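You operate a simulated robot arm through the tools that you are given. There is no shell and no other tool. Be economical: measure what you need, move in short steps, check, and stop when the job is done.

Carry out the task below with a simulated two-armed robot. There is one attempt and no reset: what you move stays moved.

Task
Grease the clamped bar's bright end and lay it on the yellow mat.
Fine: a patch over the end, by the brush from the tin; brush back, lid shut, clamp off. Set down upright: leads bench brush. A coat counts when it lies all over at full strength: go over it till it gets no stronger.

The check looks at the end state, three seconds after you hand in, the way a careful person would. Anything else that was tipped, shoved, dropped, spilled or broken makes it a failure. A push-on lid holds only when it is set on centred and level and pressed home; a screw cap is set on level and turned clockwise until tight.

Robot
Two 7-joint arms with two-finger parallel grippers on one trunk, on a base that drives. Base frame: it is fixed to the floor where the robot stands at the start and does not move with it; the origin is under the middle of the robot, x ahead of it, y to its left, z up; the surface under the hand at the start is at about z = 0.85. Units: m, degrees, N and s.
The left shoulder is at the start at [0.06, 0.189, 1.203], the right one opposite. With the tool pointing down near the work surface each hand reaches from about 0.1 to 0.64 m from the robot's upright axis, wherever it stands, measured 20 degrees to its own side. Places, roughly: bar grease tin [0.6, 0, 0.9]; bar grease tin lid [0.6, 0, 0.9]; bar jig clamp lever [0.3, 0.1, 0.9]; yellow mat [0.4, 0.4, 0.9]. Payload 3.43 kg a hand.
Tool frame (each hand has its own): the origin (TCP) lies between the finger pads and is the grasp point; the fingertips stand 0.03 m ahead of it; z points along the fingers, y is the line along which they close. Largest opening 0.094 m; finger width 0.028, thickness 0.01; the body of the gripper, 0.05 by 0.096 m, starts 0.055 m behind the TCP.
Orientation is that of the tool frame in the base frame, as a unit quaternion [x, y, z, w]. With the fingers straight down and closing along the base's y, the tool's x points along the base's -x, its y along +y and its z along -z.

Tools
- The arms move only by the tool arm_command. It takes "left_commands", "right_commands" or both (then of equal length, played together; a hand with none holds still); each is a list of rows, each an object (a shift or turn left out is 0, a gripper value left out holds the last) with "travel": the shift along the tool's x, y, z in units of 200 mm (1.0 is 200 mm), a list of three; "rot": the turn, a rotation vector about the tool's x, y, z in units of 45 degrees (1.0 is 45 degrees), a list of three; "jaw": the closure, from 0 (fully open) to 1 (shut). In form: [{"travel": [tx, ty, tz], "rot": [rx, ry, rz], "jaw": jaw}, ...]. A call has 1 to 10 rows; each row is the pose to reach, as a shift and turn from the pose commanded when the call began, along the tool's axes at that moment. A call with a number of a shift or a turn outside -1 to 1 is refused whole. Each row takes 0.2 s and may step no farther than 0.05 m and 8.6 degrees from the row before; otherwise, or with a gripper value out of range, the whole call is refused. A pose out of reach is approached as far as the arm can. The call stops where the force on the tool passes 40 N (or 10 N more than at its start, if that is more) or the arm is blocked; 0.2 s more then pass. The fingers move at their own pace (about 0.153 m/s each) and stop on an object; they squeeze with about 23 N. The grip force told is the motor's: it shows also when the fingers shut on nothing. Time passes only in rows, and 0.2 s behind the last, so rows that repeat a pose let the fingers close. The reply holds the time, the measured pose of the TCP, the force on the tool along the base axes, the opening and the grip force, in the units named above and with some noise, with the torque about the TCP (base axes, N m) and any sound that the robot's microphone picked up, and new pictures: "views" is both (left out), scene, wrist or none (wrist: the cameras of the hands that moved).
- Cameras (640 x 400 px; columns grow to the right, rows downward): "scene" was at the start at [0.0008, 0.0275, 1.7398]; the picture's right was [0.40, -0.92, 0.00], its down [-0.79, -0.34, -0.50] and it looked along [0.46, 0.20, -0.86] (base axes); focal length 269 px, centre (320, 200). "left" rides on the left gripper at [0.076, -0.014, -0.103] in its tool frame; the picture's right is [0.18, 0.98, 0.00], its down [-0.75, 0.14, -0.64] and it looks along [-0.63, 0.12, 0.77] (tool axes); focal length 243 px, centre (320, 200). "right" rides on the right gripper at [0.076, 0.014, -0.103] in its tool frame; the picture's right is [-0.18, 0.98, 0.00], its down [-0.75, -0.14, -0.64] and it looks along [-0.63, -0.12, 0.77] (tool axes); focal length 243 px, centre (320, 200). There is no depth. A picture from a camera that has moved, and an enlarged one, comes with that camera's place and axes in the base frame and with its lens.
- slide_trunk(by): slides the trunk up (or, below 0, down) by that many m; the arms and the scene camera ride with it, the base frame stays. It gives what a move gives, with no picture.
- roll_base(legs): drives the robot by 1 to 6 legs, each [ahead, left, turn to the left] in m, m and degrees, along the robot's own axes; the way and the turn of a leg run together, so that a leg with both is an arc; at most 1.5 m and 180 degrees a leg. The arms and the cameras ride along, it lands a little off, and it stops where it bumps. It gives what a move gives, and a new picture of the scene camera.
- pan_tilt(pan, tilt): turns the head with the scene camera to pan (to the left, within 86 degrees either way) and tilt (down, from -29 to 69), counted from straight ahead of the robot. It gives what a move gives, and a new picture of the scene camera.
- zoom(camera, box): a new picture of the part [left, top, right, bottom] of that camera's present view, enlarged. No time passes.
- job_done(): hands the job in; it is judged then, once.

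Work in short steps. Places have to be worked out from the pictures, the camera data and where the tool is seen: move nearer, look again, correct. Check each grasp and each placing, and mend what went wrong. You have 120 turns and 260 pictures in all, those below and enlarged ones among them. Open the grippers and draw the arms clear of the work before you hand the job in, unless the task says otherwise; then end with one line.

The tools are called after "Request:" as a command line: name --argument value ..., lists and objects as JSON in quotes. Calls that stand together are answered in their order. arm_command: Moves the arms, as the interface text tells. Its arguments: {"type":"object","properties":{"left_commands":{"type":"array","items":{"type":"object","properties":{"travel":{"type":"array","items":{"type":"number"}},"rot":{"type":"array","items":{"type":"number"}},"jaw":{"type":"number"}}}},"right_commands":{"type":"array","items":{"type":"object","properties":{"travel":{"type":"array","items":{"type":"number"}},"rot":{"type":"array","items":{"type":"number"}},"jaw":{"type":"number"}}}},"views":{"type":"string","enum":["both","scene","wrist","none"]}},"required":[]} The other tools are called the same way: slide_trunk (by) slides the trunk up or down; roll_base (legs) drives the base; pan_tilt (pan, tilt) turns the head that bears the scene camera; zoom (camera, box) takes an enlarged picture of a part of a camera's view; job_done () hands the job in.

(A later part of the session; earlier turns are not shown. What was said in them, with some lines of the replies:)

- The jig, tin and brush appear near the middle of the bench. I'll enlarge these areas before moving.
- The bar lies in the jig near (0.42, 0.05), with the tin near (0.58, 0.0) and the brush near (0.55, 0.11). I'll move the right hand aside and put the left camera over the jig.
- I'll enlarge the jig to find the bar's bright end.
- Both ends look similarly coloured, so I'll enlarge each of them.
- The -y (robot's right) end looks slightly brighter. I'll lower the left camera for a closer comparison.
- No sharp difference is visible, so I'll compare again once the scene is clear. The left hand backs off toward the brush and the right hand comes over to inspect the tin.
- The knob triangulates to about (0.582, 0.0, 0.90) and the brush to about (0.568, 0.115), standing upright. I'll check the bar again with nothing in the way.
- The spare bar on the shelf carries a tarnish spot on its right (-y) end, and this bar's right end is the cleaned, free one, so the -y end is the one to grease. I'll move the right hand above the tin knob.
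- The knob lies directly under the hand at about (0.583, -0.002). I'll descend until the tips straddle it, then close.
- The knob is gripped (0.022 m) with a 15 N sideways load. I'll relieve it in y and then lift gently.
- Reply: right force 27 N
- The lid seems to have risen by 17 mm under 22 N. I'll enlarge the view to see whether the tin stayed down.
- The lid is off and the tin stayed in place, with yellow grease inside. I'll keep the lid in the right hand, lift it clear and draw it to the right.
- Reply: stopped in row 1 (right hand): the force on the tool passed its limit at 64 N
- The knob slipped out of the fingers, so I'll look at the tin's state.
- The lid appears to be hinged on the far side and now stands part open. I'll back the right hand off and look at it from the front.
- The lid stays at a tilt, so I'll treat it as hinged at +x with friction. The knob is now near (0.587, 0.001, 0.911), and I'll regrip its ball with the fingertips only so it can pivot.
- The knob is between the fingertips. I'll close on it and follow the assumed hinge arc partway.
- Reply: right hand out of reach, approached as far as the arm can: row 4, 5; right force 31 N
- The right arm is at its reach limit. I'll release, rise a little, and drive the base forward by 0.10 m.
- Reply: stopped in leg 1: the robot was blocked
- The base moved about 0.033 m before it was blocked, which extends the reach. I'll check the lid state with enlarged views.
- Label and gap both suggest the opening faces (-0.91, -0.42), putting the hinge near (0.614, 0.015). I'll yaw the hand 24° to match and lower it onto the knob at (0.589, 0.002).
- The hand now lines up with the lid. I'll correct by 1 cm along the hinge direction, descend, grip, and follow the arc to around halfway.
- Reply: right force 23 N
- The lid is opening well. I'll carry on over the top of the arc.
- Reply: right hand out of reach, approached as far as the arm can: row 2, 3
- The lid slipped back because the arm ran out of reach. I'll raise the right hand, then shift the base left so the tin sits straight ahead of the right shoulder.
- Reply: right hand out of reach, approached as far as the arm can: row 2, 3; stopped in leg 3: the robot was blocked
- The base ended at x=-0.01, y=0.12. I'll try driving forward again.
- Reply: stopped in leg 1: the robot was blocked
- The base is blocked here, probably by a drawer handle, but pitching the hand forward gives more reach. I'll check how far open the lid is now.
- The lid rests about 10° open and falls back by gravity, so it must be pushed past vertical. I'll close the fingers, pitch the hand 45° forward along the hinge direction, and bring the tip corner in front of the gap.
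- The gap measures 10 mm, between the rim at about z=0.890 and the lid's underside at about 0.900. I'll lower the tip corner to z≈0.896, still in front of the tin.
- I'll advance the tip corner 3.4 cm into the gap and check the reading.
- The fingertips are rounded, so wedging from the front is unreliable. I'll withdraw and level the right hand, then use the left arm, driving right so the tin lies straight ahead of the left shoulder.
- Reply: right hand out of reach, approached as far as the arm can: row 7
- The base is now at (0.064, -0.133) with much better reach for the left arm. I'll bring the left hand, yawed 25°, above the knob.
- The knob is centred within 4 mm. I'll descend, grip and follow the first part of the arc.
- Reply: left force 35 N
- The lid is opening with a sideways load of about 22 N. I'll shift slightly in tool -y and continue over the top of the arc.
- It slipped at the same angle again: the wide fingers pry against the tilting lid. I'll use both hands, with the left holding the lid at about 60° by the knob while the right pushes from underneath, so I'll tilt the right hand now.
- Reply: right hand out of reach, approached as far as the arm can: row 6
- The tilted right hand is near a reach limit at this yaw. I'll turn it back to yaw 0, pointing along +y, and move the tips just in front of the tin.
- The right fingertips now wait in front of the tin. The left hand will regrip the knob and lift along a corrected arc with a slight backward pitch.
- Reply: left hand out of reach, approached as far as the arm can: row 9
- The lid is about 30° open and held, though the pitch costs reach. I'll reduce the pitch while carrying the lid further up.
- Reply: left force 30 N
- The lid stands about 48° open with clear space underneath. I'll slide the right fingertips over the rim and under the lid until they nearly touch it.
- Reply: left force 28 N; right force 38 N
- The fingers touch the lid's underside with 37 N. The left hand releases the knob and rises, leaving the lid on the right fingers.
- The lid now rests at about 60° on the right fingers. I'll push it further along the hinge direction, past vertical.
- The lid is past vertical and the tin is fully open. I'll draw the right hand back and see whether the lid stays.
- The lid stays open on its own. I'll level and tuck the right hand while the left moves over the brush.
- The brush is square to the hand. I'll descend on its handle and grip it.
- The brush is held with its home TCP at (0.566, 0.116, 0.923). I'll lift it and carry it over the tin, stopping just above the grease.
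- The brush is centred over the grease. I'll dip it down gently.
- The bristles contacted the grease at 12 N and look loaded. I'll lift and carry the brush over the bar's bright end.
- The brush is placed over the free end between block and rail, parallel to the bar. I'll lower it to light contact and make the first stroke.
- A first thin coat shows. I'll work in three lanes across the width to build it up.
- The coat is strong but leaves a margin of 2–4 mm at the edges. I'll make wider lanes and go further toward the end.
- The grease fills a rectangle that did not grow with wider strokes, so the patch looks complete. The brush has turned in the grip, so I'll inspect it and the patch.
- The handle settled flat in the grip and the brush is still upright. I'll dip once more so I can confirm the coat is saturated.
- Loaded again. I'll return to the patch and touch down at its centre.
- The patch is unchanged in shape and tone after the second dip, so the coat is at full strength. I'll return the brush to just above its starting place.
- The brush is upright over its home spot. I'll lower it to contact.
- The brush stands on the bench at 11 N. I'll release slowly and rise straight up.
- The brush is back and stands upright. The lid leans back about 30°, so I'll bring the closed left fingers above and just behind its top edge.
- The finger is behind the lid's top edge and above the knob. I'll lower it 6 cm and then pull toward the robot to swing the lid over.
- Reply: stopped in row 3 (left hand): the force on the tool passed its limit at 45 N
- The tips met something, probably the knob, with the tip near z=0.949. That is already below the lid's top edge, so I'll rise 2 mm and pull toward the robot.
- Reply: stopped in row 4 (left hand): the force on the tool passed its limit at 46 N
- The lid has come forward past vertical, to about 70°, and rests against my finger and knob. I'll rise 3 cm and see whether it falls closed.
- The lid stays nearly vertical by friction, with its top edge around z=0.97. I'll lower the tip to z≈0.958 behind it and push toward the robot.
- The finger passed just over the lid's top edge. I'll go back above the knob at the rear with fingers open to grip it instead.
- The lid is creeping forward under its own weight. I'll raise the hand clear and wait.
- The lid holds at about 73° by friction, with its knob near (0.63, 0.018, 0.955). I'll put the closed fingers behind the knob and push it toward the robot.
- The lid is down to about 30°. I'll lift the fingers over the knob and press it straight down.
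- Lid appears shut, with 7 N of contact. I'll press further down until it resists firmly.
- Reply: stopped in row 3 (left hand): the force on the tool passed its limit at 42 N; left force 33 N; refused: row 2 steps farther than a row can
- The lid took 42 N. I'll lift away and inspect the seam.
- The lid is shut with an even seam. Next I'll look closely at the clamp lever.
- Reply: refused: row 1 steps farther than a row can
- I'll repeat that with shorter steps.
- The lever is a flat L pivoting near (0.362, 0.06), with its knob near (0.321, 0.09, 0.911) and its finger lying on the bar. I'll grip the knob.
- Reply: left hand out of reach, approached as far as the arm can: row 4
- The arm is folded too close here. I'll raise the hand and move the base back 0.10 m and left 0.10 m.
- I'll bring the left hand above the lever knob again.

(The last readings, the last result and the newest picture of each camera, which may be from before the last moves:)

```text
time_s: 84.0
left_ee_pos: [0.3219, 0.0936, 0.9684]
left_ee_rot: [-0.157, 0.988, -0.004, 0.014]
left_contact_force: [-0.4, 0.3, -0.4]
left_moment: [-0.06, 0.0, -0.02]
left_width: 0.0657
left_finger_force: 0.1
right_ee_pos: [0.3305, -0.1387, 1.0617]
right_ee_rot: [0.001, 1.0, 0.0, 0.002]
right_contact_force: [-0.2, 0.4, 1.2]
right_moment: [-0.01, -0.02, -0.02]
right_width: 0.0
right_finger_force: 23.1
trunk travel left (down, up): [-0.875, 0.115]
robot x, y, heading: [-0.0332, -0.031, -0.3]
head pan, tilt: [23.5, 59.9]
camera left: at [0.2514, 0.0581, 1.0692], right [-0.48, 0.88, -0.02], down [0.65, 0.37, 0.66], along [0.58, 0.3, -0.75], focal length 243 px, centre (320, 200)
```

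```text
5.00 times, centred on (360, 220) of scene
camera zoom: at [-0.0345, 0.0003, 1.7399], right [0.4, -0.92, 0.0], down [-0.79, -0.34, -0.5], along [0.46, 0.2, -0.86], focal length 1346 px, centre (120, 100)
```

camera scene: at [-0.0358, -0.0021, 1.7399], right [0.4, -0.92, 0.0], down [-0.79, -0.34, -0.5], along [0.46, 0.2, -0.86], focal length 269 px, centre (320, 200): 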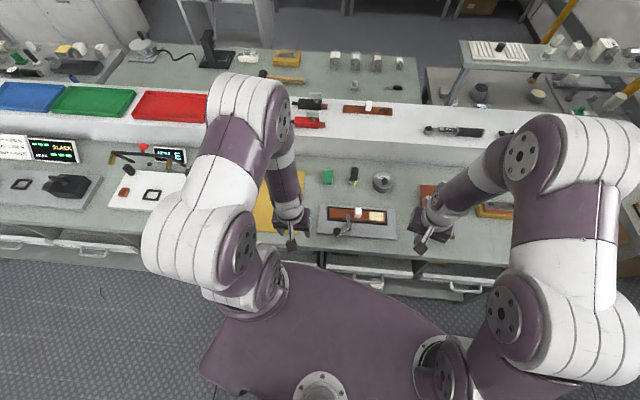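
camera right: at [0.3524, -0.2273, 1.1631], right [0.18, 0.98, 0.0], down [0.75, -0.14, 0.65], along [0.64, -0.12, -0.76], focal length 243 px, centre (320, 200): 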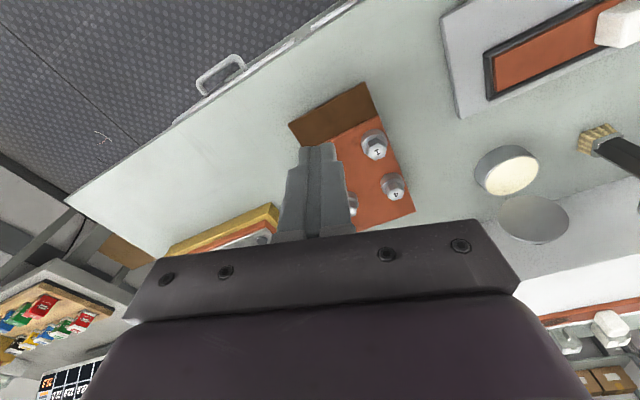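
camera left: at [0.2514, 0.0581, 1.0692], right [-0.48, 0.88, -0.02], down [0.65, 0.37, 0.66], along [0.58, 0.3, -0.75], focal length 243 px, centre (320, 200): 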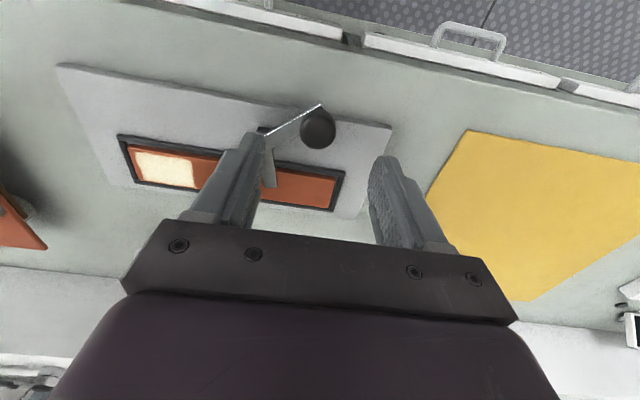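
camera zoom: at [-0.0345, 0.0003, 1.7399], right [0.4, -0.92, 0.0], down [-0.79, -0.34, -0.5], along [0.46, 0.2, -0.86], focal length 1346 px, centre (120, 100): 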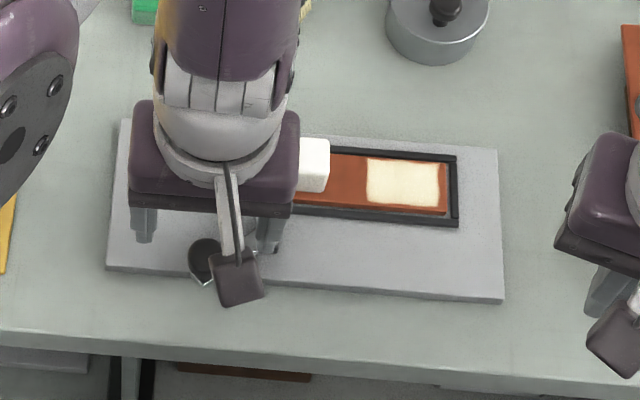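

The knob is at (0.319, 0.090). I'll descend and close on it.

Request:
arm_command --left_commands '[{"travel": [0.018, -0.015, 0.08], "jaw": 0.45}, {"travel": [0.018, -0.015, 0.168], "jaw": 0.45}, {"travel": [0.018, -0.015, 0.168], "jaw": 1}, {"travel": [0.018, -0.015, 0.168], "jaw": 1}]' --views "wrist"

Request:
zoom --camera "left" --box '[220, 80, 420, 220]'

```text
time_s: 85.0
left_ee_pos: [0.3209, 0.0878, 0.9338]
left_ee_rot: [-0.156, 0.988, -0.004, 0.014]
left_contact_force: [-3.6, 4.0, 1.1]
left_moment: [0.32, 0.24, 0.09]
left_width: 0.0251
left_finger_force: 44.9
right_ee_pos: [0.3286, -0.1379, 1.0613]
right_ee_rot: [0.001, 1.0, 0.001, 0.003]
right_contact_force: [0.5, -0.5, 0.0]
right_moment: [0.0, 0.04, 0.0]
right_width: 0.0
right_finger_force: 22.9
trunk travel left (down, up): [-0.875, 0.115]
robot x, y, heading: [-0.0365, -0.0276, 0.1]
head pan, tilt: [23.5, 59.9]
camera left: at [0.2491, 0.053, 1.0354], right [-0.48, 0.88, -0.02], down [0.65, 0.37, 0.66], along [0.58, 0.3, -0.75], focal length 243 px, centre (320, 200)
```

left: 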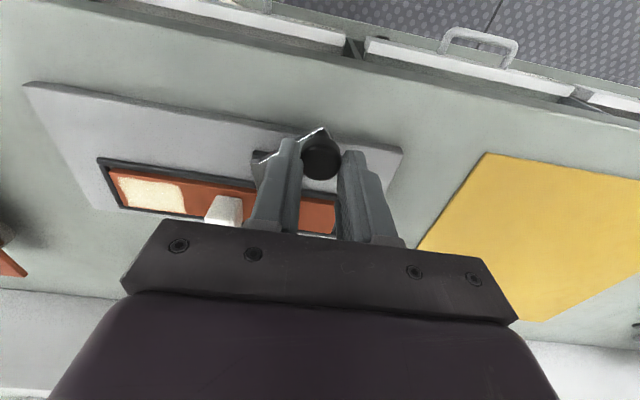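

```text
2.86 times, centred on (320, 150) of left
camera zoom: at [0.2491, 0.053, 1.0354], right [-0.48, 0.88, -0.02], down [0.65, 0.37, 0.66], along [0.58, 0.3, -0.75], focal length 693 px, centre (320, 343)
```

zoom: 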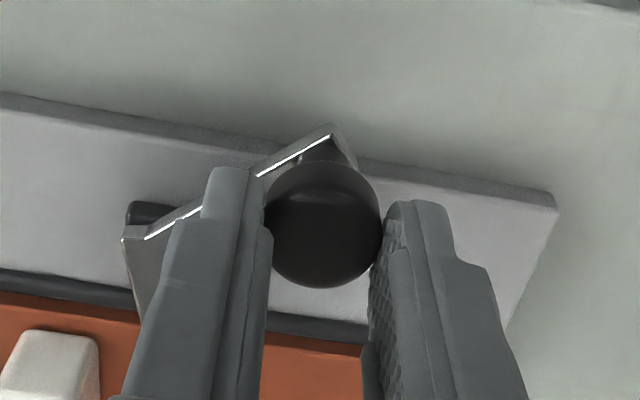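

The knob is held. I'll try a small counter-clockwise swing of about 20° and watch the force.

Request:
arm_command --left_commands '[{"travel": [0.03, -0.03, 0], "jaw": 1}, {"travel": [0.065, -0.063, 0], "jaw": 1}]' --views "wrist"

Request:
zoom --camera "left" --box '[200, 80, 440, 230]'

```text
time_s: 85.6
left_ee_pos: [0.3102, 0.07, 0.934]
left_ee_rot: [-0.157, 0.988, -0.004, 0.014]
left_contact_force: [-3.9, 0.0, 4.5]
left_moment: [0.14, 0.03, -0.04]
left_width: 0.0246
left_finger_force: 44.9
right_ee_pos: [0.33, -0.1394, 1.0604]
right_ee_rot: [0.001, 1.0, 0.002, 0.003]
right_contact_force: [0.0, -0.5, 0.7]
right_moment: [0.02, -0.02, 0.0]
right_width: 0.0001
right_finger_force: 22.8
trunk travel left (down, up): [-0.875, 0.115]
robot x, y, heading: [-0.0347, -0.0272, 0.0]
head pan, tilt: [23.5, 59.9]
camera left: at [0.2397, 0.0347, 1.0352], right [-0.48, 0.88, -0.02], down [0.65, 0.37, 0.66], along [0.59, 0.31, -0.75], focal length 243 px, centre (320, 200)
```

left: 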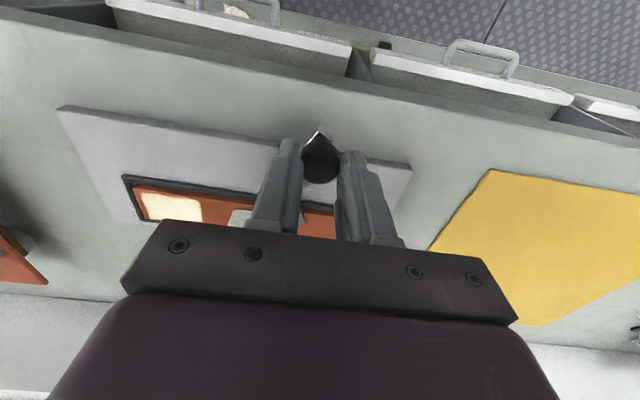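

```text
2.67 times, centred on (320, 155) of left
camera zoom: at [0.2397, 0.0347, 1.0352], right [-0.48, 0.88, -0.02], down [0.65, 0.37, 0.66], along [0.59, 0.31, -0.75], focal length 647 px, centre (320, 320)
```

zoom: 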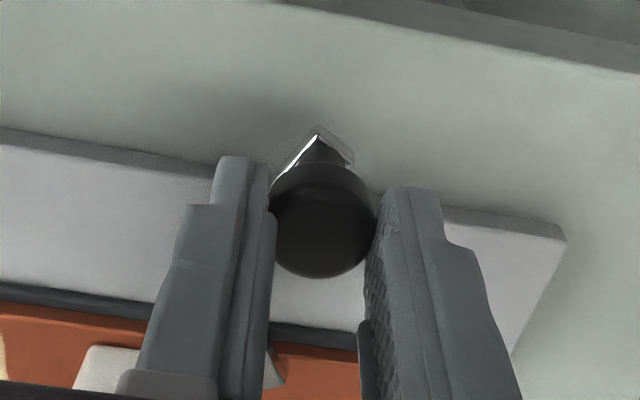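

The lever turns freely with low force. I'll swing it on to about 95° in total.

Request:
arm_command --left_commands '[{"travel": [0.027, -0.0675, 0], "jaw": 1}, {"travel": [0.03, -0.11, 0], "jaw": 1}, {"travel": [0.03, -0.158, 0], "jaw": 1}, {"travel": [0.02, -0.2, 0], "jaw": 1}, {"travel": [0.006, -0.245, 0], "jaw": 1}, {"travel": [-0.034, -0.3, 0], "jaw": 1}]' --views "both"

Request:
zoom --camera "scene" --box '[300, 180, 420, 260]'

```text
time_s: 87.0
left_ee_pos: [0.3323, 0.0198, 0.9334]
left_ee_rot: [-0.155, 0.988, -0.004, 0.011]
left_contact_force: [-11.6, 8.4, -3.3]
left_moment: [0.43, 1.3, -0.09]
left_width: 0.0255
left_finger_force: 45.0
right_ee_pos: [0.3296, -0.135, 1.0616]
right_ee_rot: [0.001, 1.0, 0.0, 0.003]
right_contact_force: [-0.1, -0.4, -0.3]
right_moment: [-0.04, -0.02, 0.02]
right_width: 0.0
right_finger_force: 22.7
trunk travel left (down, up): [-0.875, 0.115]
robot x, y, heading: [-0.0363, -0.0291, -0.2]
head pan, tilt: [23.5, 59.9]
camera scene: at [-0.0368, 0.0029, 1.7398], right [0.4, -0.92, 0.0], down [-0.79, -0.35, -0.5], along [0.46, 0.2, -0.86], focal length 269 px, centre (320, 200)
camera left: at [0.2615, -0.0157, 1.035], right [-0.48, 0.88, -0.01], down [0.66, 0.37, 0.66], along [0.58, 0.3, -0.75], focal length 243 px, centre (320, 200)
```

scene: 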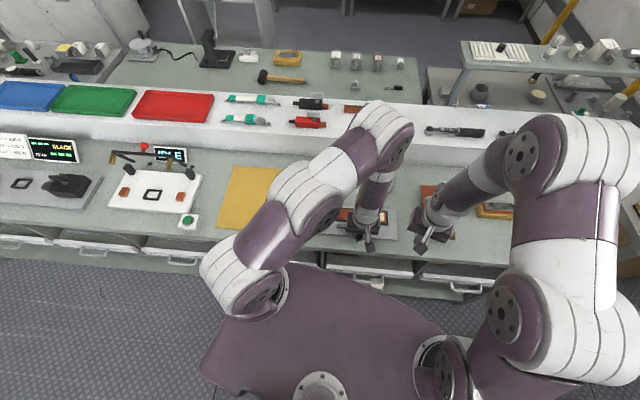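
left: 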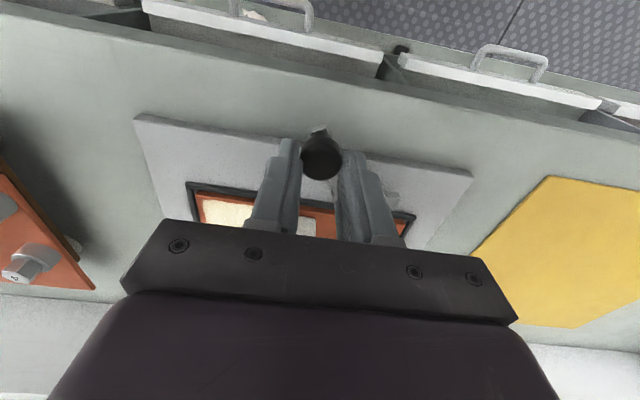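

```text
5.00 times, centred on (360, 220) of scene
camera zoom: at [-0.0368, 0.0029, 1.7398], right [0.4, -0.92, 0.0], down [-0.79, -0.35, -0.5], along [0.46, 0.2, -0.86], focal length 1346 px, centre (120, 100)
```

zoom: 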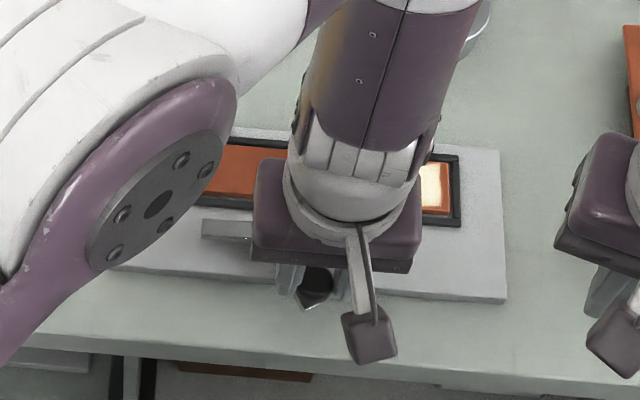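

The clamp finger has swung off the bar against its stop. I'll release the knob, rise, and go over the white grip block.

Request:
arm_command --left_commands '[{"travel": [0.01, 0.01, 0], "jaw": 0.4}, {"travel": [0.01, 0.01, 0], "jaw": 0.4}, {"travel": [0.01, 0.01, -0.15], "jaw": 0.4}, {"travel": [0.01, 0.01, -0.35], "jaw": 0.45}, {"travel": [-0.1, 0.01, -0.4], "jaw": 0.45}, {"travel": [-0.3, 0.01, -0.4], "jaw": 0.45}, {"travel": [-0.46, 0.01, -0.35], "jaw": 0.45}]' --views "wrist"

Request:
zoom --camera "left" --box '[200, 40, 440, 200]'

Request:
zoom --camera "scene" --box '[300, 180, 420, 260]'

```text
time_s: 88.6
left_ee_pos: [0.4222, 0.0477, 1.0077]
left_ee_rot: [-0.158, 0.987, -0.003, 0.013]
left_contact_force: [0.5, 0.0, 0.1]
left_moment: [-0.01, 0.0, 0.01]
left_width: 0.0518
left_finger_force: 0.1
left hand out of reach, approached as far as the arm can: row 4, 5
right_ee_pos: [0.3309, -0.1395, 1.0608]
right_ee_rot: [0.0, 1.0, 0.002, 0.002]
right_contact_force: [-0.2, -0.3, -0.2]
right_moment: [-0.03, 0.03, 0.02]
right_width: 0.0
right_finger_force: 22.5
trunk travel left (down, up): [-0.875, 0.115]
robot x, y, heading: [-0.0352, -0.0293, -0.1]
head pan, tilt: [23.5, 59.9]
camera left: at [0.3508, 0.0125, 1.1092], right [-0.48, 0.88, -0.02], down [0.65, 0.37, 0.66], along [0.58, 0.31, -0.75], focal length 243 px, centre (320, 200)
```

left: 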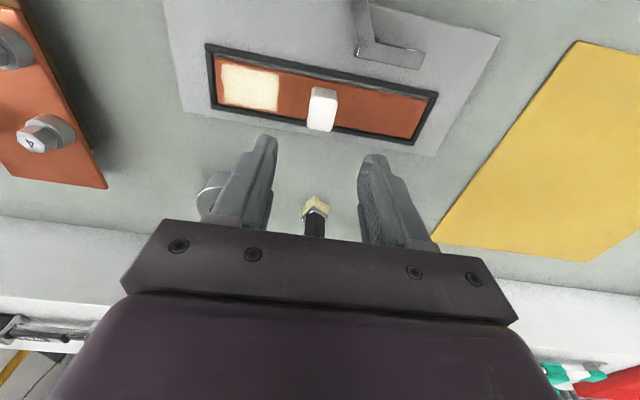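

```text
2.50 times, centred on (320, 120) of left
camera zoom: at [0.3508, 0.0125, 1.1092], right [-0.48, 0.88, -0.02], down [0.65, 0.37, 0.66], along [0.58, 0.31, -0.75], focal length 606 px, centre (320, 400)
```

zoom: 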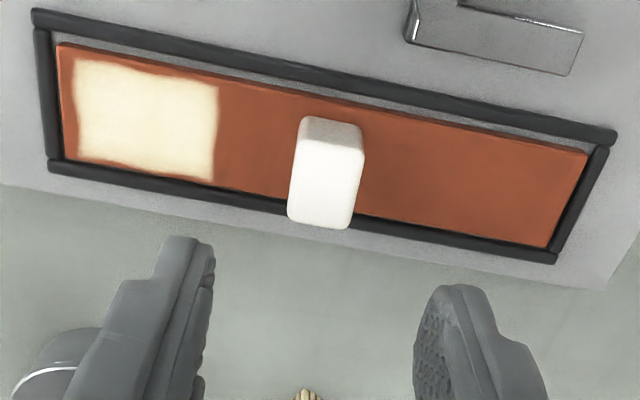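

```text
5.00 times, centred on (360, 220) of scene
camera zoom: at [-0.0319, -0.001, 1.7398], right [0.4, -0.92, 0.0], down [-0.79, -0.34, -0.5], along [0.46, 0.2, -0.87], focal length 1346 px, centre (120, 100)
```

zoom: 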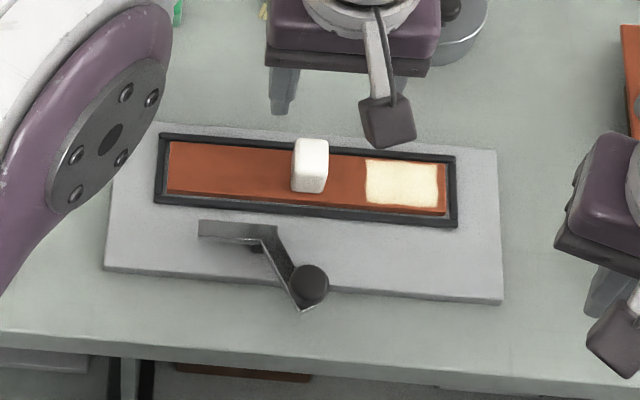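

The clamp is fully off. The block is at about (0.42, 0.05), so I'll descend around it, keeping off the grease, and grip.

Request:
arm_command --left_commands '[{"travel": [0.01, 0.013, 0.15], "rot": [0, 0.033, 0], "jaw": 0.5}, {"travel": [0.01, 0.013, 0.35], "rot": [0, 0.033, 0], "jaw": 0.5}, {"travel": [0.01, 0.013, 0.46], "rot": [0, 0.033, 0], "jaw": 0.5}, {"travel": [0.01, 0.013, 0.46], "rot": [0, 0.033, 0], "jaw": 1}, {"travel": [0.01, 0.013, 0.46], "rot": [0, 0.033, 0], "jaw": 1}]' --views "wrist"

Request:
zoom --camera "left" --box '[200, 60, 440, 220]'

```text
time_s: 89.8
left_ee_pos: [0.4206, 0.0474, 0.9141]
left_ee_rot: [-0.158, 0.987, -0.006, 0.001]
left_contact_force: [-0.7, 1.3, 1.0]
left_moment: [0.4, 0.23, 0.03]
left_width: 0.0237
left_finger_force: 23.4
right_ee_pos: [0.33, -0.1381, 1.06]
right_ee_rot: [0.001, 1.0, 0.001, 0.002]
right_contact_force: [-0.2, 0.2, 0.0]
right_moment: [0.01, 0.02, 0.0]
right_width: 0.0
right_finger_force: 23.1
trunk travel left (down, up): [-0.875, 0.115]
robot x, y, heading: [-0.0333, -0.0266, -0.1]
head pan, tilt: [23.5, 59.9]
camera left: at [0.3521, 0.0135, 1.0183], right [-0.48, 0.88, -0.01], down [0.67, 0.38, 0.64], along [0.57, 0.3, -0.77], focal length 243 px, centre (320, 200)
```

left: 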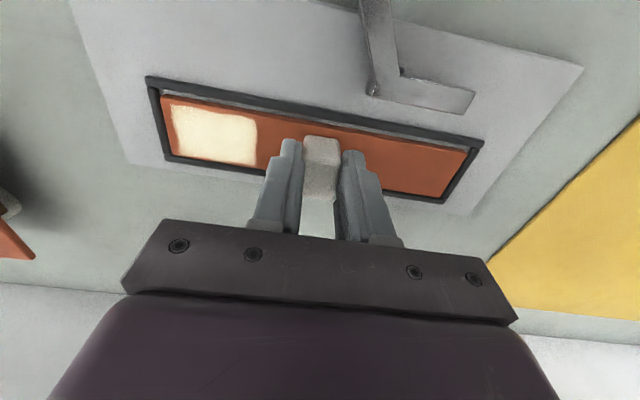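

```text
2.50 times, centred on (320, 140) of left
camera zoom: at [0.3521, 0.0135, 1.0183], right [-0.48, 0.88, -0.01], down [0.67, 0.38, 0.64], along [0.57, 0.3, -0.77], focal length 606 px, centre (320, 350)
```

zoom: 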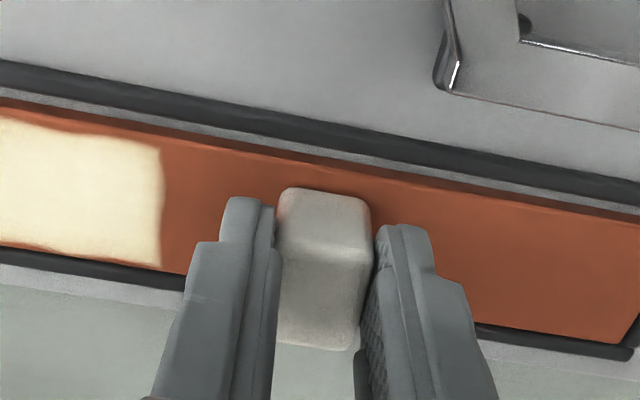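

The block is gripped at 24 mm with the fingers clear of the grease. I'll lift it straight up.

Request:
arm_command --left_commands '[{"travel": [0, 0, -0.05], "jaw": 1}, {"travel": [0, 0, -0.12], "jaw": 1}, {"travel": [0, 0, -0.25], "jaw": 1}, {"travel": [0, 0, -0.4], "jaw": 1}]' --views "both"

Request:
zoom --camera "scene" --box '[180, 120, 460, 280]'

```text
time_s: 90.8
left_ee_pos: [0.4199, 0.05, 0.9951]
left_ee_rot: [-0.156, 0.988, -0.005, 0.001]
left_contact_force: [0.5, 0.0, -4.9]
left_moment: [-0.02, -0.01, -0.01]
left_width: 0.0239
left_finger_force: 22.8
right_ee_pos: [0.3297, -0.1397, 1.0628]
right_ee_rot: [0.001, 1.0, 0.002, 0.002]
right_contact_force: [-0.7, -0.6, -0.7]
right_moment: [-0.01, 0.0, -0.02]
right_width: 0.0
right_finger_force: 22.8
trunk travel left (down, up): [-0.875, 0.115]
robot x, y, heading: [-0.0371, -0.0281, -0.1]
head pan, tilt: [23.5, 59.9]
camera scene: at [-0.0344, -0.001, 1.7398], right [0.4, -0.92, 0.0], down [-0.79, -0.34, -0.5], along [0.46, 0.2, -0.86], focal length 269 px, centre (320, 200)
camera left: at [0.3517, 0.0151, 1.0975], right [-0.48, 0.88, -0.01], down [0.67, 0.38, 0.64], along [0.57, 0.3, -0.77], focal length 243 px, centre (320, 200)
```

scene: 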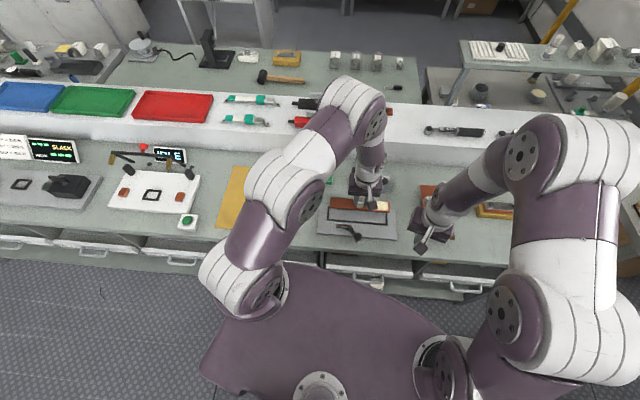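
left: 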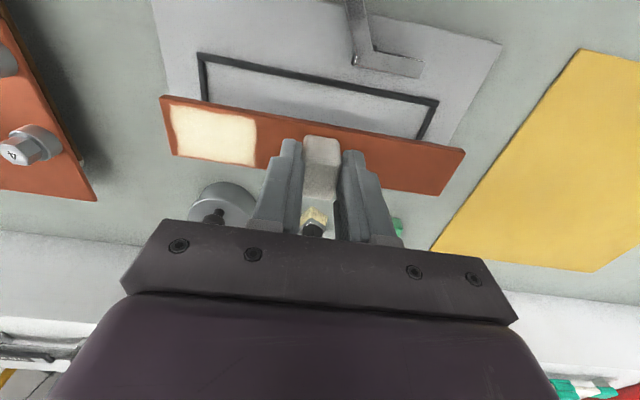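

```text
2.29 times, centred on (320, 200) of scene
camera zoom: at [-0.0344, -0.001, 1.7398], right [0.4, -0.92, 0.0], down [-0.79, -0.34, -0.5], along [0.46, 0.2, -0.86], focal length 615 px, centre (320, 200)
```

zoom: 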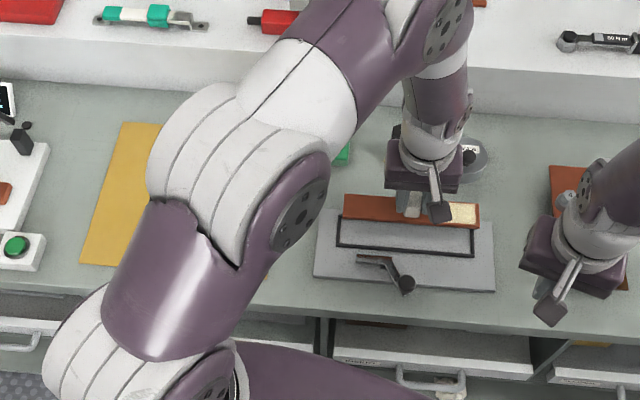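

The bar is free and level, with grease intact. The mat's centre is near (0.365, 0.41); I'll carry the bar toward it at this height.

Request:
arm_command --left_commands '[{"travel": [-0.036, 0.19, -0.02], "jaw": 1}, {"travel": [-0.072, 0.38, -0.02], "jaw": 1}, {"travel": [-0.108, 0.57, -0.02], "jaw": 1}, {"travel": [-0.144, 0.76, -0.02], "jaw": 1}, {"travel": [-0.18, 0.95, -0.02], "jaw": 1}]' --views "none"

Request:
arm_command --left_commands '[{"travel": [-0.036, 0.2, 0], "jaw": 1}, {"travel": [-0.072, 0.4, 0], "jaw": 1}, {"travel": [-0.108, 0.6, 0], "jaw": 1}, {"travel": [-0.156, 0.8, 0], "jaw": 1}]' --views "both"

Request:
zoom --camera "scene" --box '[160, 130, 360, 250]'

```text
time_s: 92.0
left_ee_pos: [0.3963, 0.2427, 0.9955]
left_ee_rot: [-0.156, 0.988, -0.007, 0.001]
left_contact_force: [-0.3, -0.3, -4.5]
left_moment: [-0.03, 0.03, -0.02]
left_width: 0.0237
left_finger_force: 23.4
right_ee_pos: [0.3298, -0.1387, 1.0603]
right_ee_rot: [0.002, 1.0, 0.001, 0.002]
right_contact_force: [0.0, 0.7, 0.0]
right_moment: [0.03, -0.05, 0.0]
right_width: 0.0
right_finger_force: 23.0
trunk travel left (down, up): [-0.875, 0.115]
robot x, y, heading: [-0.0373, -0.0274, 0.2]
head pan, tilt: [23.5, 59.9]
```

```text
time_s: 93.0
left_ee_pos: [0.375, 0.4032, 0.9907]
left_ee_rot: [-0.156, 0.988, -0.007, 0.002]
left_contact_force: [0.7, 0.5, -4.0]
left_moment: [0.01, 0.02, 0.0]
left_width: 0.0238
left_finger_force: 23.3
right_ee_pos: [0.3307, -0.136, 1.0594]
right_ee_rot: [0.001, 1.0, 0.0, 0.002]
right_contact_force: [0.1, -0.1, 0.1]
right_moment: [-0.03, 0.01, 0.05]
right_width: 0.0003
right_finger_force: 22.4
trunk travel left (down, up): [-0.875, 0.115]
robot x, y, heading: [-0.0341, -0.0282, 0.0]
head pan, tilt: [23.5, 59.9]
camera scene: at [-0.0336, 0.0026, 1.7398], right [0.4, -0.92, 0.0], down [-0.79, -0.34, -0.5], along [0.46, 0.2, -0.87], focal length 269 px, centre (320, 200)
camera left: at [0.3065, 0.3704, 1.0944], right [-0.48, 0.88, -0.01], down [0.67, 0.38, 0.64], along [0.57, 0.3, -0.77], focal length 243 px, centre (320, 200)
```

scene: 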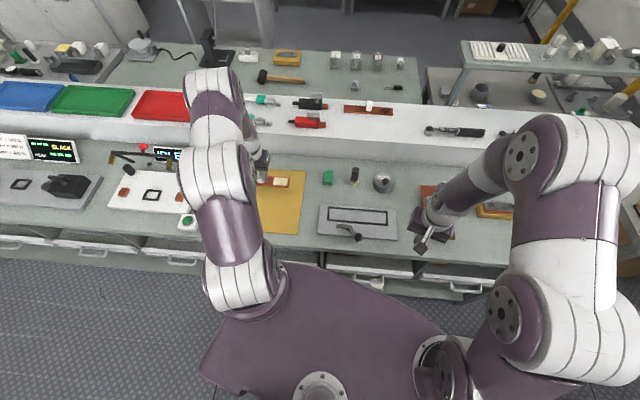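
left: 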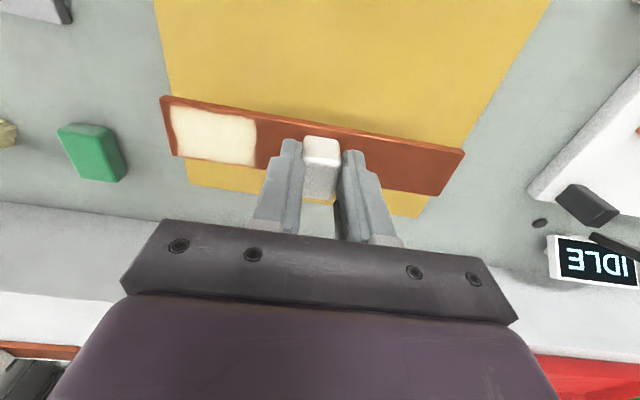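

```text
3.20 times, centred on (260, 190) of scene
camera zoom: at [-0.0336, 0.0026, 1.7398], right [0.4, -0.92, 0.0], down [-0.79, -0.34, -0.5], along [0.46, 0.2, -0.87], focal length 862 px, centre (512, 232)
```

zoom: 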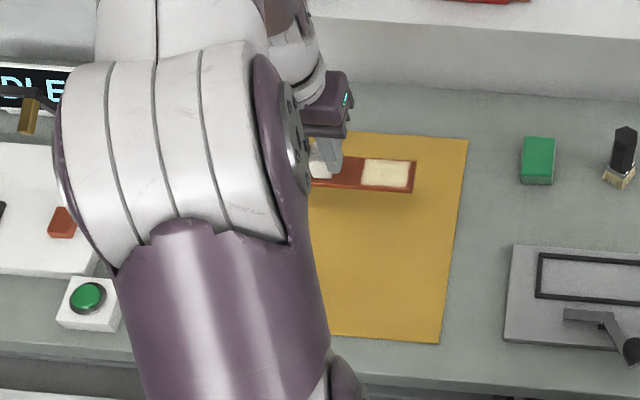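

The bar is over the mat's middle, allowing for its height. I'll lower it to just above the mat, then creep to contact.

Request:
arm_command --left_commands '[{"travel": [0, 0, 0.15], "jaw": 1}, {"travel": [0, 0, 0.3], "jaw": 1}, {"travel": [0, 0, 0.38], "jaw": 1}, {"travel": [0, 0, 0.4], "jaw": 1}]' --views "wrist"

Request:
zoom --camera "scene" --box '[220, 150, 320, 240]'

```text
time_s: 94.0
left_ee_pos: [0.3773, 0.4012, 0.9134]
left_ee_rot: [-0.156, 0.988, -0.008, 0.002]
left_contact_force: [0.4, 0.2, -5.2]
left_moment: [0.0, 0.05, -0.01]
left_width: 0.0238
left_finger_force: 23.1
right_ee_pos: [0.3309, -0.1391, 1.0605]
right_ee_rot: [0.001, 1.0, 0.0, 0.002]
right_contact_force: [0.5, 0.1, -0.6]
right_moment: [-0.02, 0.0, 0.0]
right_width: 0.0
right_finger_force: 22.6
trunk travel left (down, up): [-0.875, 0.115]
robot x, y, heading: [-0.0362, -0.0258, -0.2]
head pan, tilt: [23.5, 59.9]
camera left: at [0.3074, 0.3676, 1.0162], right [-0.48, 0.88, -0.01], down [0.67, 0.38, 0.64], along [0.57, 0.3, -0.77], focal length 243 px, centre (320, 200)
```

left: 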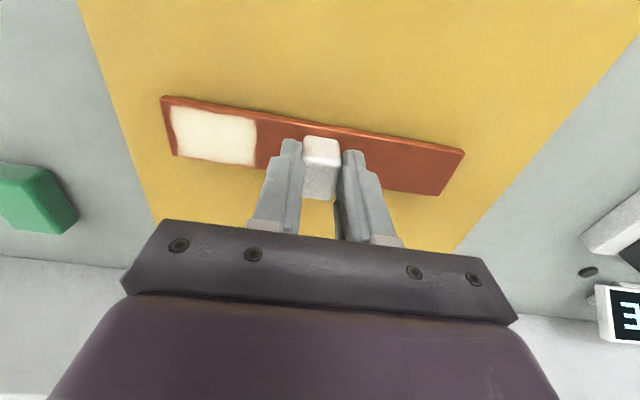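

```text
4.44 times, centred on (270, 195) of scene
camera zoom: at [-0.0331, -0.0002, 1.7398], right [0.4, -0.92, 0.0], down [-0.79, -0.34, -0.5], along [0.46, 0.2, -0.87], focal length 1197 px, centre (542, 222)
```

zoom: 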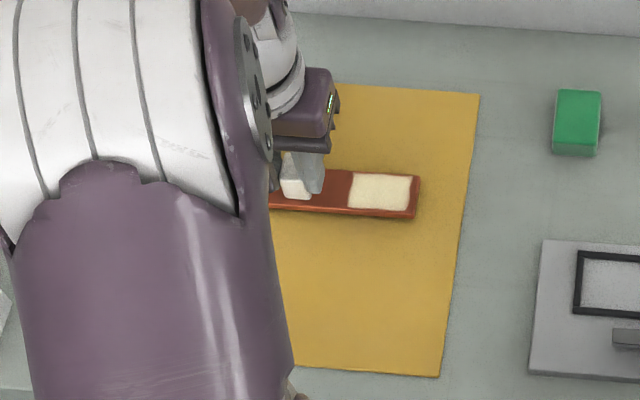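

Well inside the mat. I'll creep down to contact.

Request:
arm_command --left_commands '[{"travel": [0, 0, 0.02], "jaw": 1}, {"travel": [0, 0, 0.035], "jaw": 1}, {"travel": [0, 0, 0.045], "jaw": 1}, {"travel": [0, 0, 0.055], "jaw": 1}]' --views "none"

```text
time_s: 95.0
left_ee_pos: [0.3759, 0.4016, 0.905]
left_ee_rot: [-0.157, 0.988, -0.005, 0.002]
left_contact_force: [1.9, -0.5, 14.6]
left_moment: [0.44, 0.06, 0.04]
left_width: 0.024
left_finger_force: 23.4
right_ee_pos: [0.3301, -0.1398, 1.0607]
right_ee_rot: [0.0, 1.0, 0.001, 0.003]
right_contact_force: [0.3, -0.1, 0.3]
right_moment: [-0.01, 0.0, -0.03]
right_width: 0.0002
right_finger_force: 23.0
trunk travel left (down, up): [-0.875, 0.115]
robot x, y, heading: [-0.0335, -0.0312, -0.1]
head pan, tilt: [23.5, 59.9]
```

The bar rests on the mat. I'll ease off, open just enough, rise and draw clear.

Request:
arm_command --left_commands '[{"travel": [0, 0, -0.008], "jaw": 0.9}, {"travel": [0, 0, -0.008], "jaw": 0.6}, {"travel": [0, 0, -0.008], "jaw": 0.5}, {"travel": [0, 0, -0.15], "jaw": 0.5}, {"travel": [0, 0, -0.38], "jaw": 0.5}, {"travel": [0, 0, -0.6], "jaw": 0.3}, {"travel": [0.2, 0, -0.65], "jaw": 0.3}]' --views "both"

Request:
zoom --camera "left" --box '[180, 60, 500, 260]'

Request:
zoom --camera "scene" --box '[230, 140, 430, 260]'

```text
time_s: 96.6
left_ee_pos: [0.3378, 0.3901, 1.0357]
left_ee_rot: [-0.156, 0.988, -0.006, 0.002]
left_contact_force: [-0.3, 0.5, -0.2]
left_moment: [0.01, -0.05, 0.0]
left_width: 0.0658
left_finger_force: 0.0
right_ee_pos: [0.3299, -0.1392, 1.0619]
right_ee_rot: [0.001, 1.0, 0.002, 0.003]
right_contact_force: [0.1, 0.0, -0.5]
right_moment: [0.01, -0.04, 0.0]
right_width: 0.0
right_finger_force: 23.1
trunk travel left (down, up): [-0.875, 0.115]
robot x, y, heading: [-0.0358, -0.0265, -0.1]
head pan, tilt: [23.5, 59.9]
camera scene: at [-0.0363, -0.0015, 1.7398], right [0.4, -0.92, 0.0], down [-0.79, -0.34, -0.5], along [0.46, 0.2, -0.86], focal length 269 px, centre (320, 200)
camera left: at [0.2681, 0.3549, 1.1384], right [-0.48, 0.88, -0.01], down [0.67, 0.37, 0.64], along [0.57, 0.3, -0.77], focal length 243 px, centre (320, 200)
```

scene: 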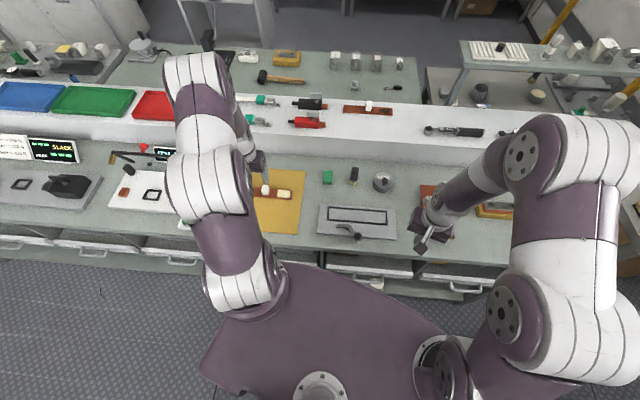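
left: 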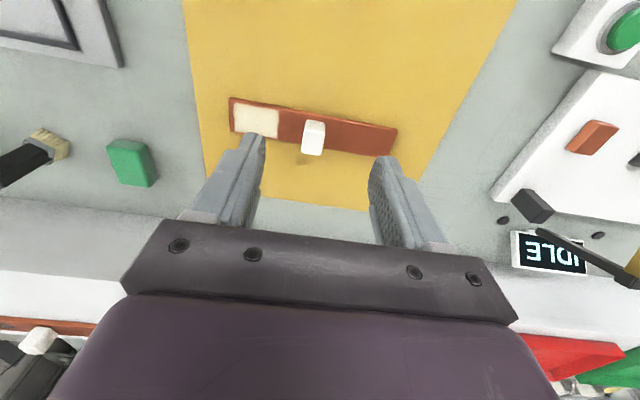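

```text
2.00 times, centred on (340, 160) of left
camera zoom: at [0.2681, 0.3549, 1.1384], right [-0.48, 0.88, -0.01], down [0.67, 0.37, 0.64], along [0.57, 0.3, -0.77], focal length 485 px, centre (280, 280)
```

zoom: 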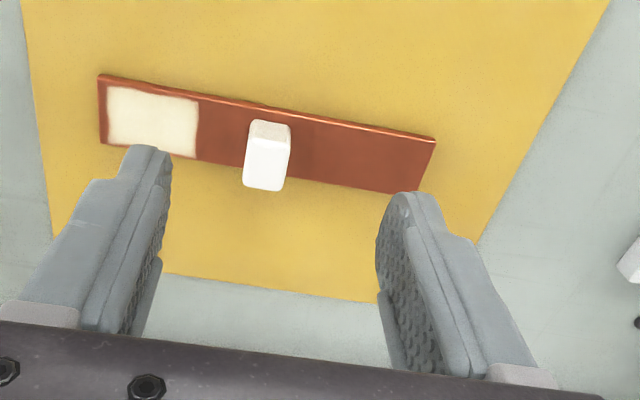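

```text
3.20 times, centred on (330, 200) of scene
camera zoom: at [-0.0363, -0.0015, 1.7398], right [0.4, -0.92, 0.0], down [-0.79, -0.34, -0.5], along [0.46, 0.2, -0.86], focal length 862 px, centre (288, 200)
```

zoom: 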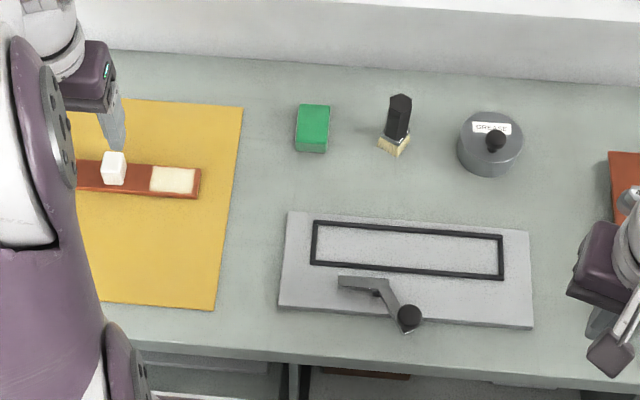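

Bar, brush, lid and clamp look right. I'll check the lid seam and the drawers my base bumped before handing in.

Request:
zoom --camera "scene" --box '[360, 165, 410, 200]'

Request:
zoom --camera "scene" --box '[0, 200, 520, 330]'

```text
11.43 times, centred on (385, 182) of scene
camera zoom: at [-0.0363, -0.0015, 1.7398], right [0.4, -0.92, 0.0], down [-0.79, -0.34, -0.5], along [0.46, 0.2, -0.86], focal length 3077 px, centre (-423, 400)
```

zoom: 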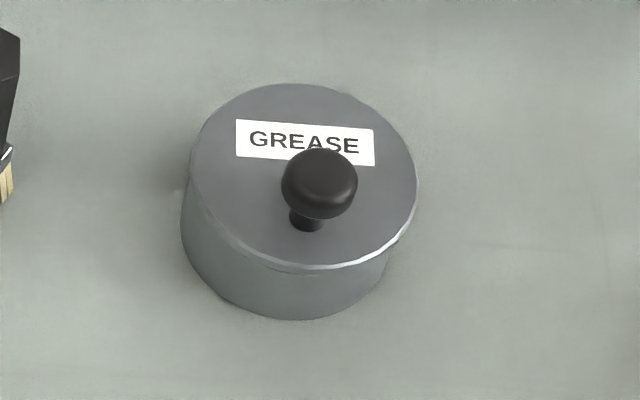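

```text
1.23 times, centred on (260, 265) of scene
camera zoom: at [-0.0363, -0.0015, 1.7398], right [0.4, -0.92, 0.0], down [-0.79, -0.34, -0.5], along [0.46, 0.2, -0.86], focal length 331 px, centre (394, 120)
```

zoom: 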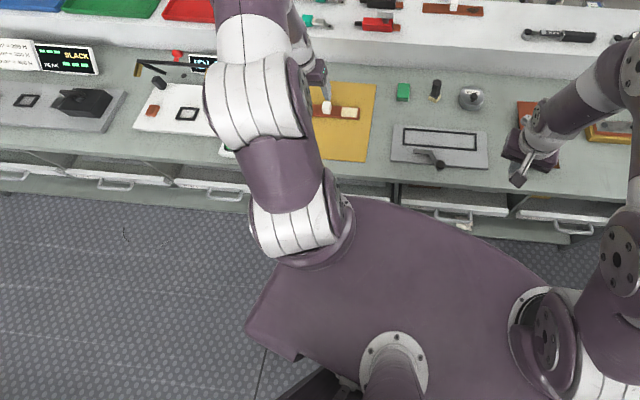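

The lid is flush and the drawers sit as before. I'll open both grippers and draw the arms higher and back.

Request:
arm_command --left_commands '[{"travel": [0.1, 0, -0.15], "jaw": 0}, {"travel": [0.2, 0, -0.3], "jaw": 0}, {"travel": [0.25, 0, -0.45], "jaw": 0}]' --right_commands '[{"travel": [0, -0.1, -0.15], "jaw": 0}, {"travel": [0, -0.2, -0.3], "jaw": 0}, {"travel": [0, -0.2, -0.45], "jaw": 0}]' --views "scene"

```text
time_s: 97.4
left_ee_pos: [0.286, 0.3769, 1.1222]
left_ee_rot: [-0.157, 0.988, -0.007, 0.001]
left_contact_force: [0.1, -0.3, -0.9]
left_moment: [-0.04, 0.01, 0.03]
left_width: 0.0943
left_finger_force: 0.1
right_ee_pos: [0.3289, -0.1808, 1.1512]
right_ee_rot: [0.001, 1.0, 0.001, 0.003]
right_contact_force: [-0.1, 0.0, -0.3]
right_moment: [0.02, 0.01, 0.03]
right_width: 0.094
right_finger_force: 0.0
trunk travel left (down, up): [-0.875, 0.115]
robot x, y, heading: [-0.0317, -0.0289, -0.1]
head pan, tilt: [23.5, 59.9]
camera scene: at [-0.0346, -0.0006, 1.7397], right [0.4, -0.92, 0.0], down [-0.79, -0.34, -0.5], along [0.46, 0.2, -0.86], focal length 269 px, centre (320, 200)
```

scene: 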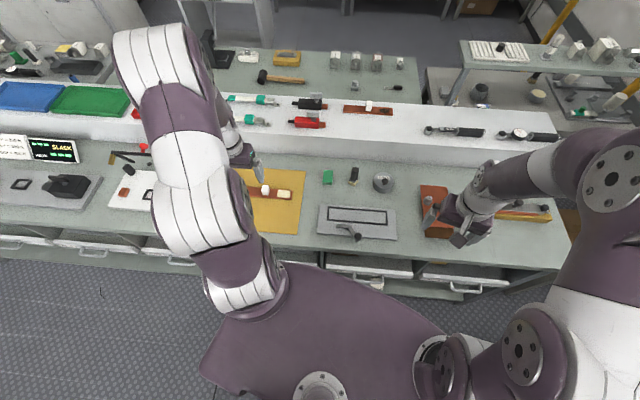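

Everything is in place and both arms are clear, so I'm handing in.

Request:
job_done

```text
The job is handed in.
```

I greased the bar's right-hand (bright) end to a full, even coat and laid it on the yellow mat; the brush is back upright, the tin lid is pressed shut and the clamp is off. The two ends looked nearly alike, so I chose that end by its slightly brighter colour and the tarnish spot on the same end of the spare bar.
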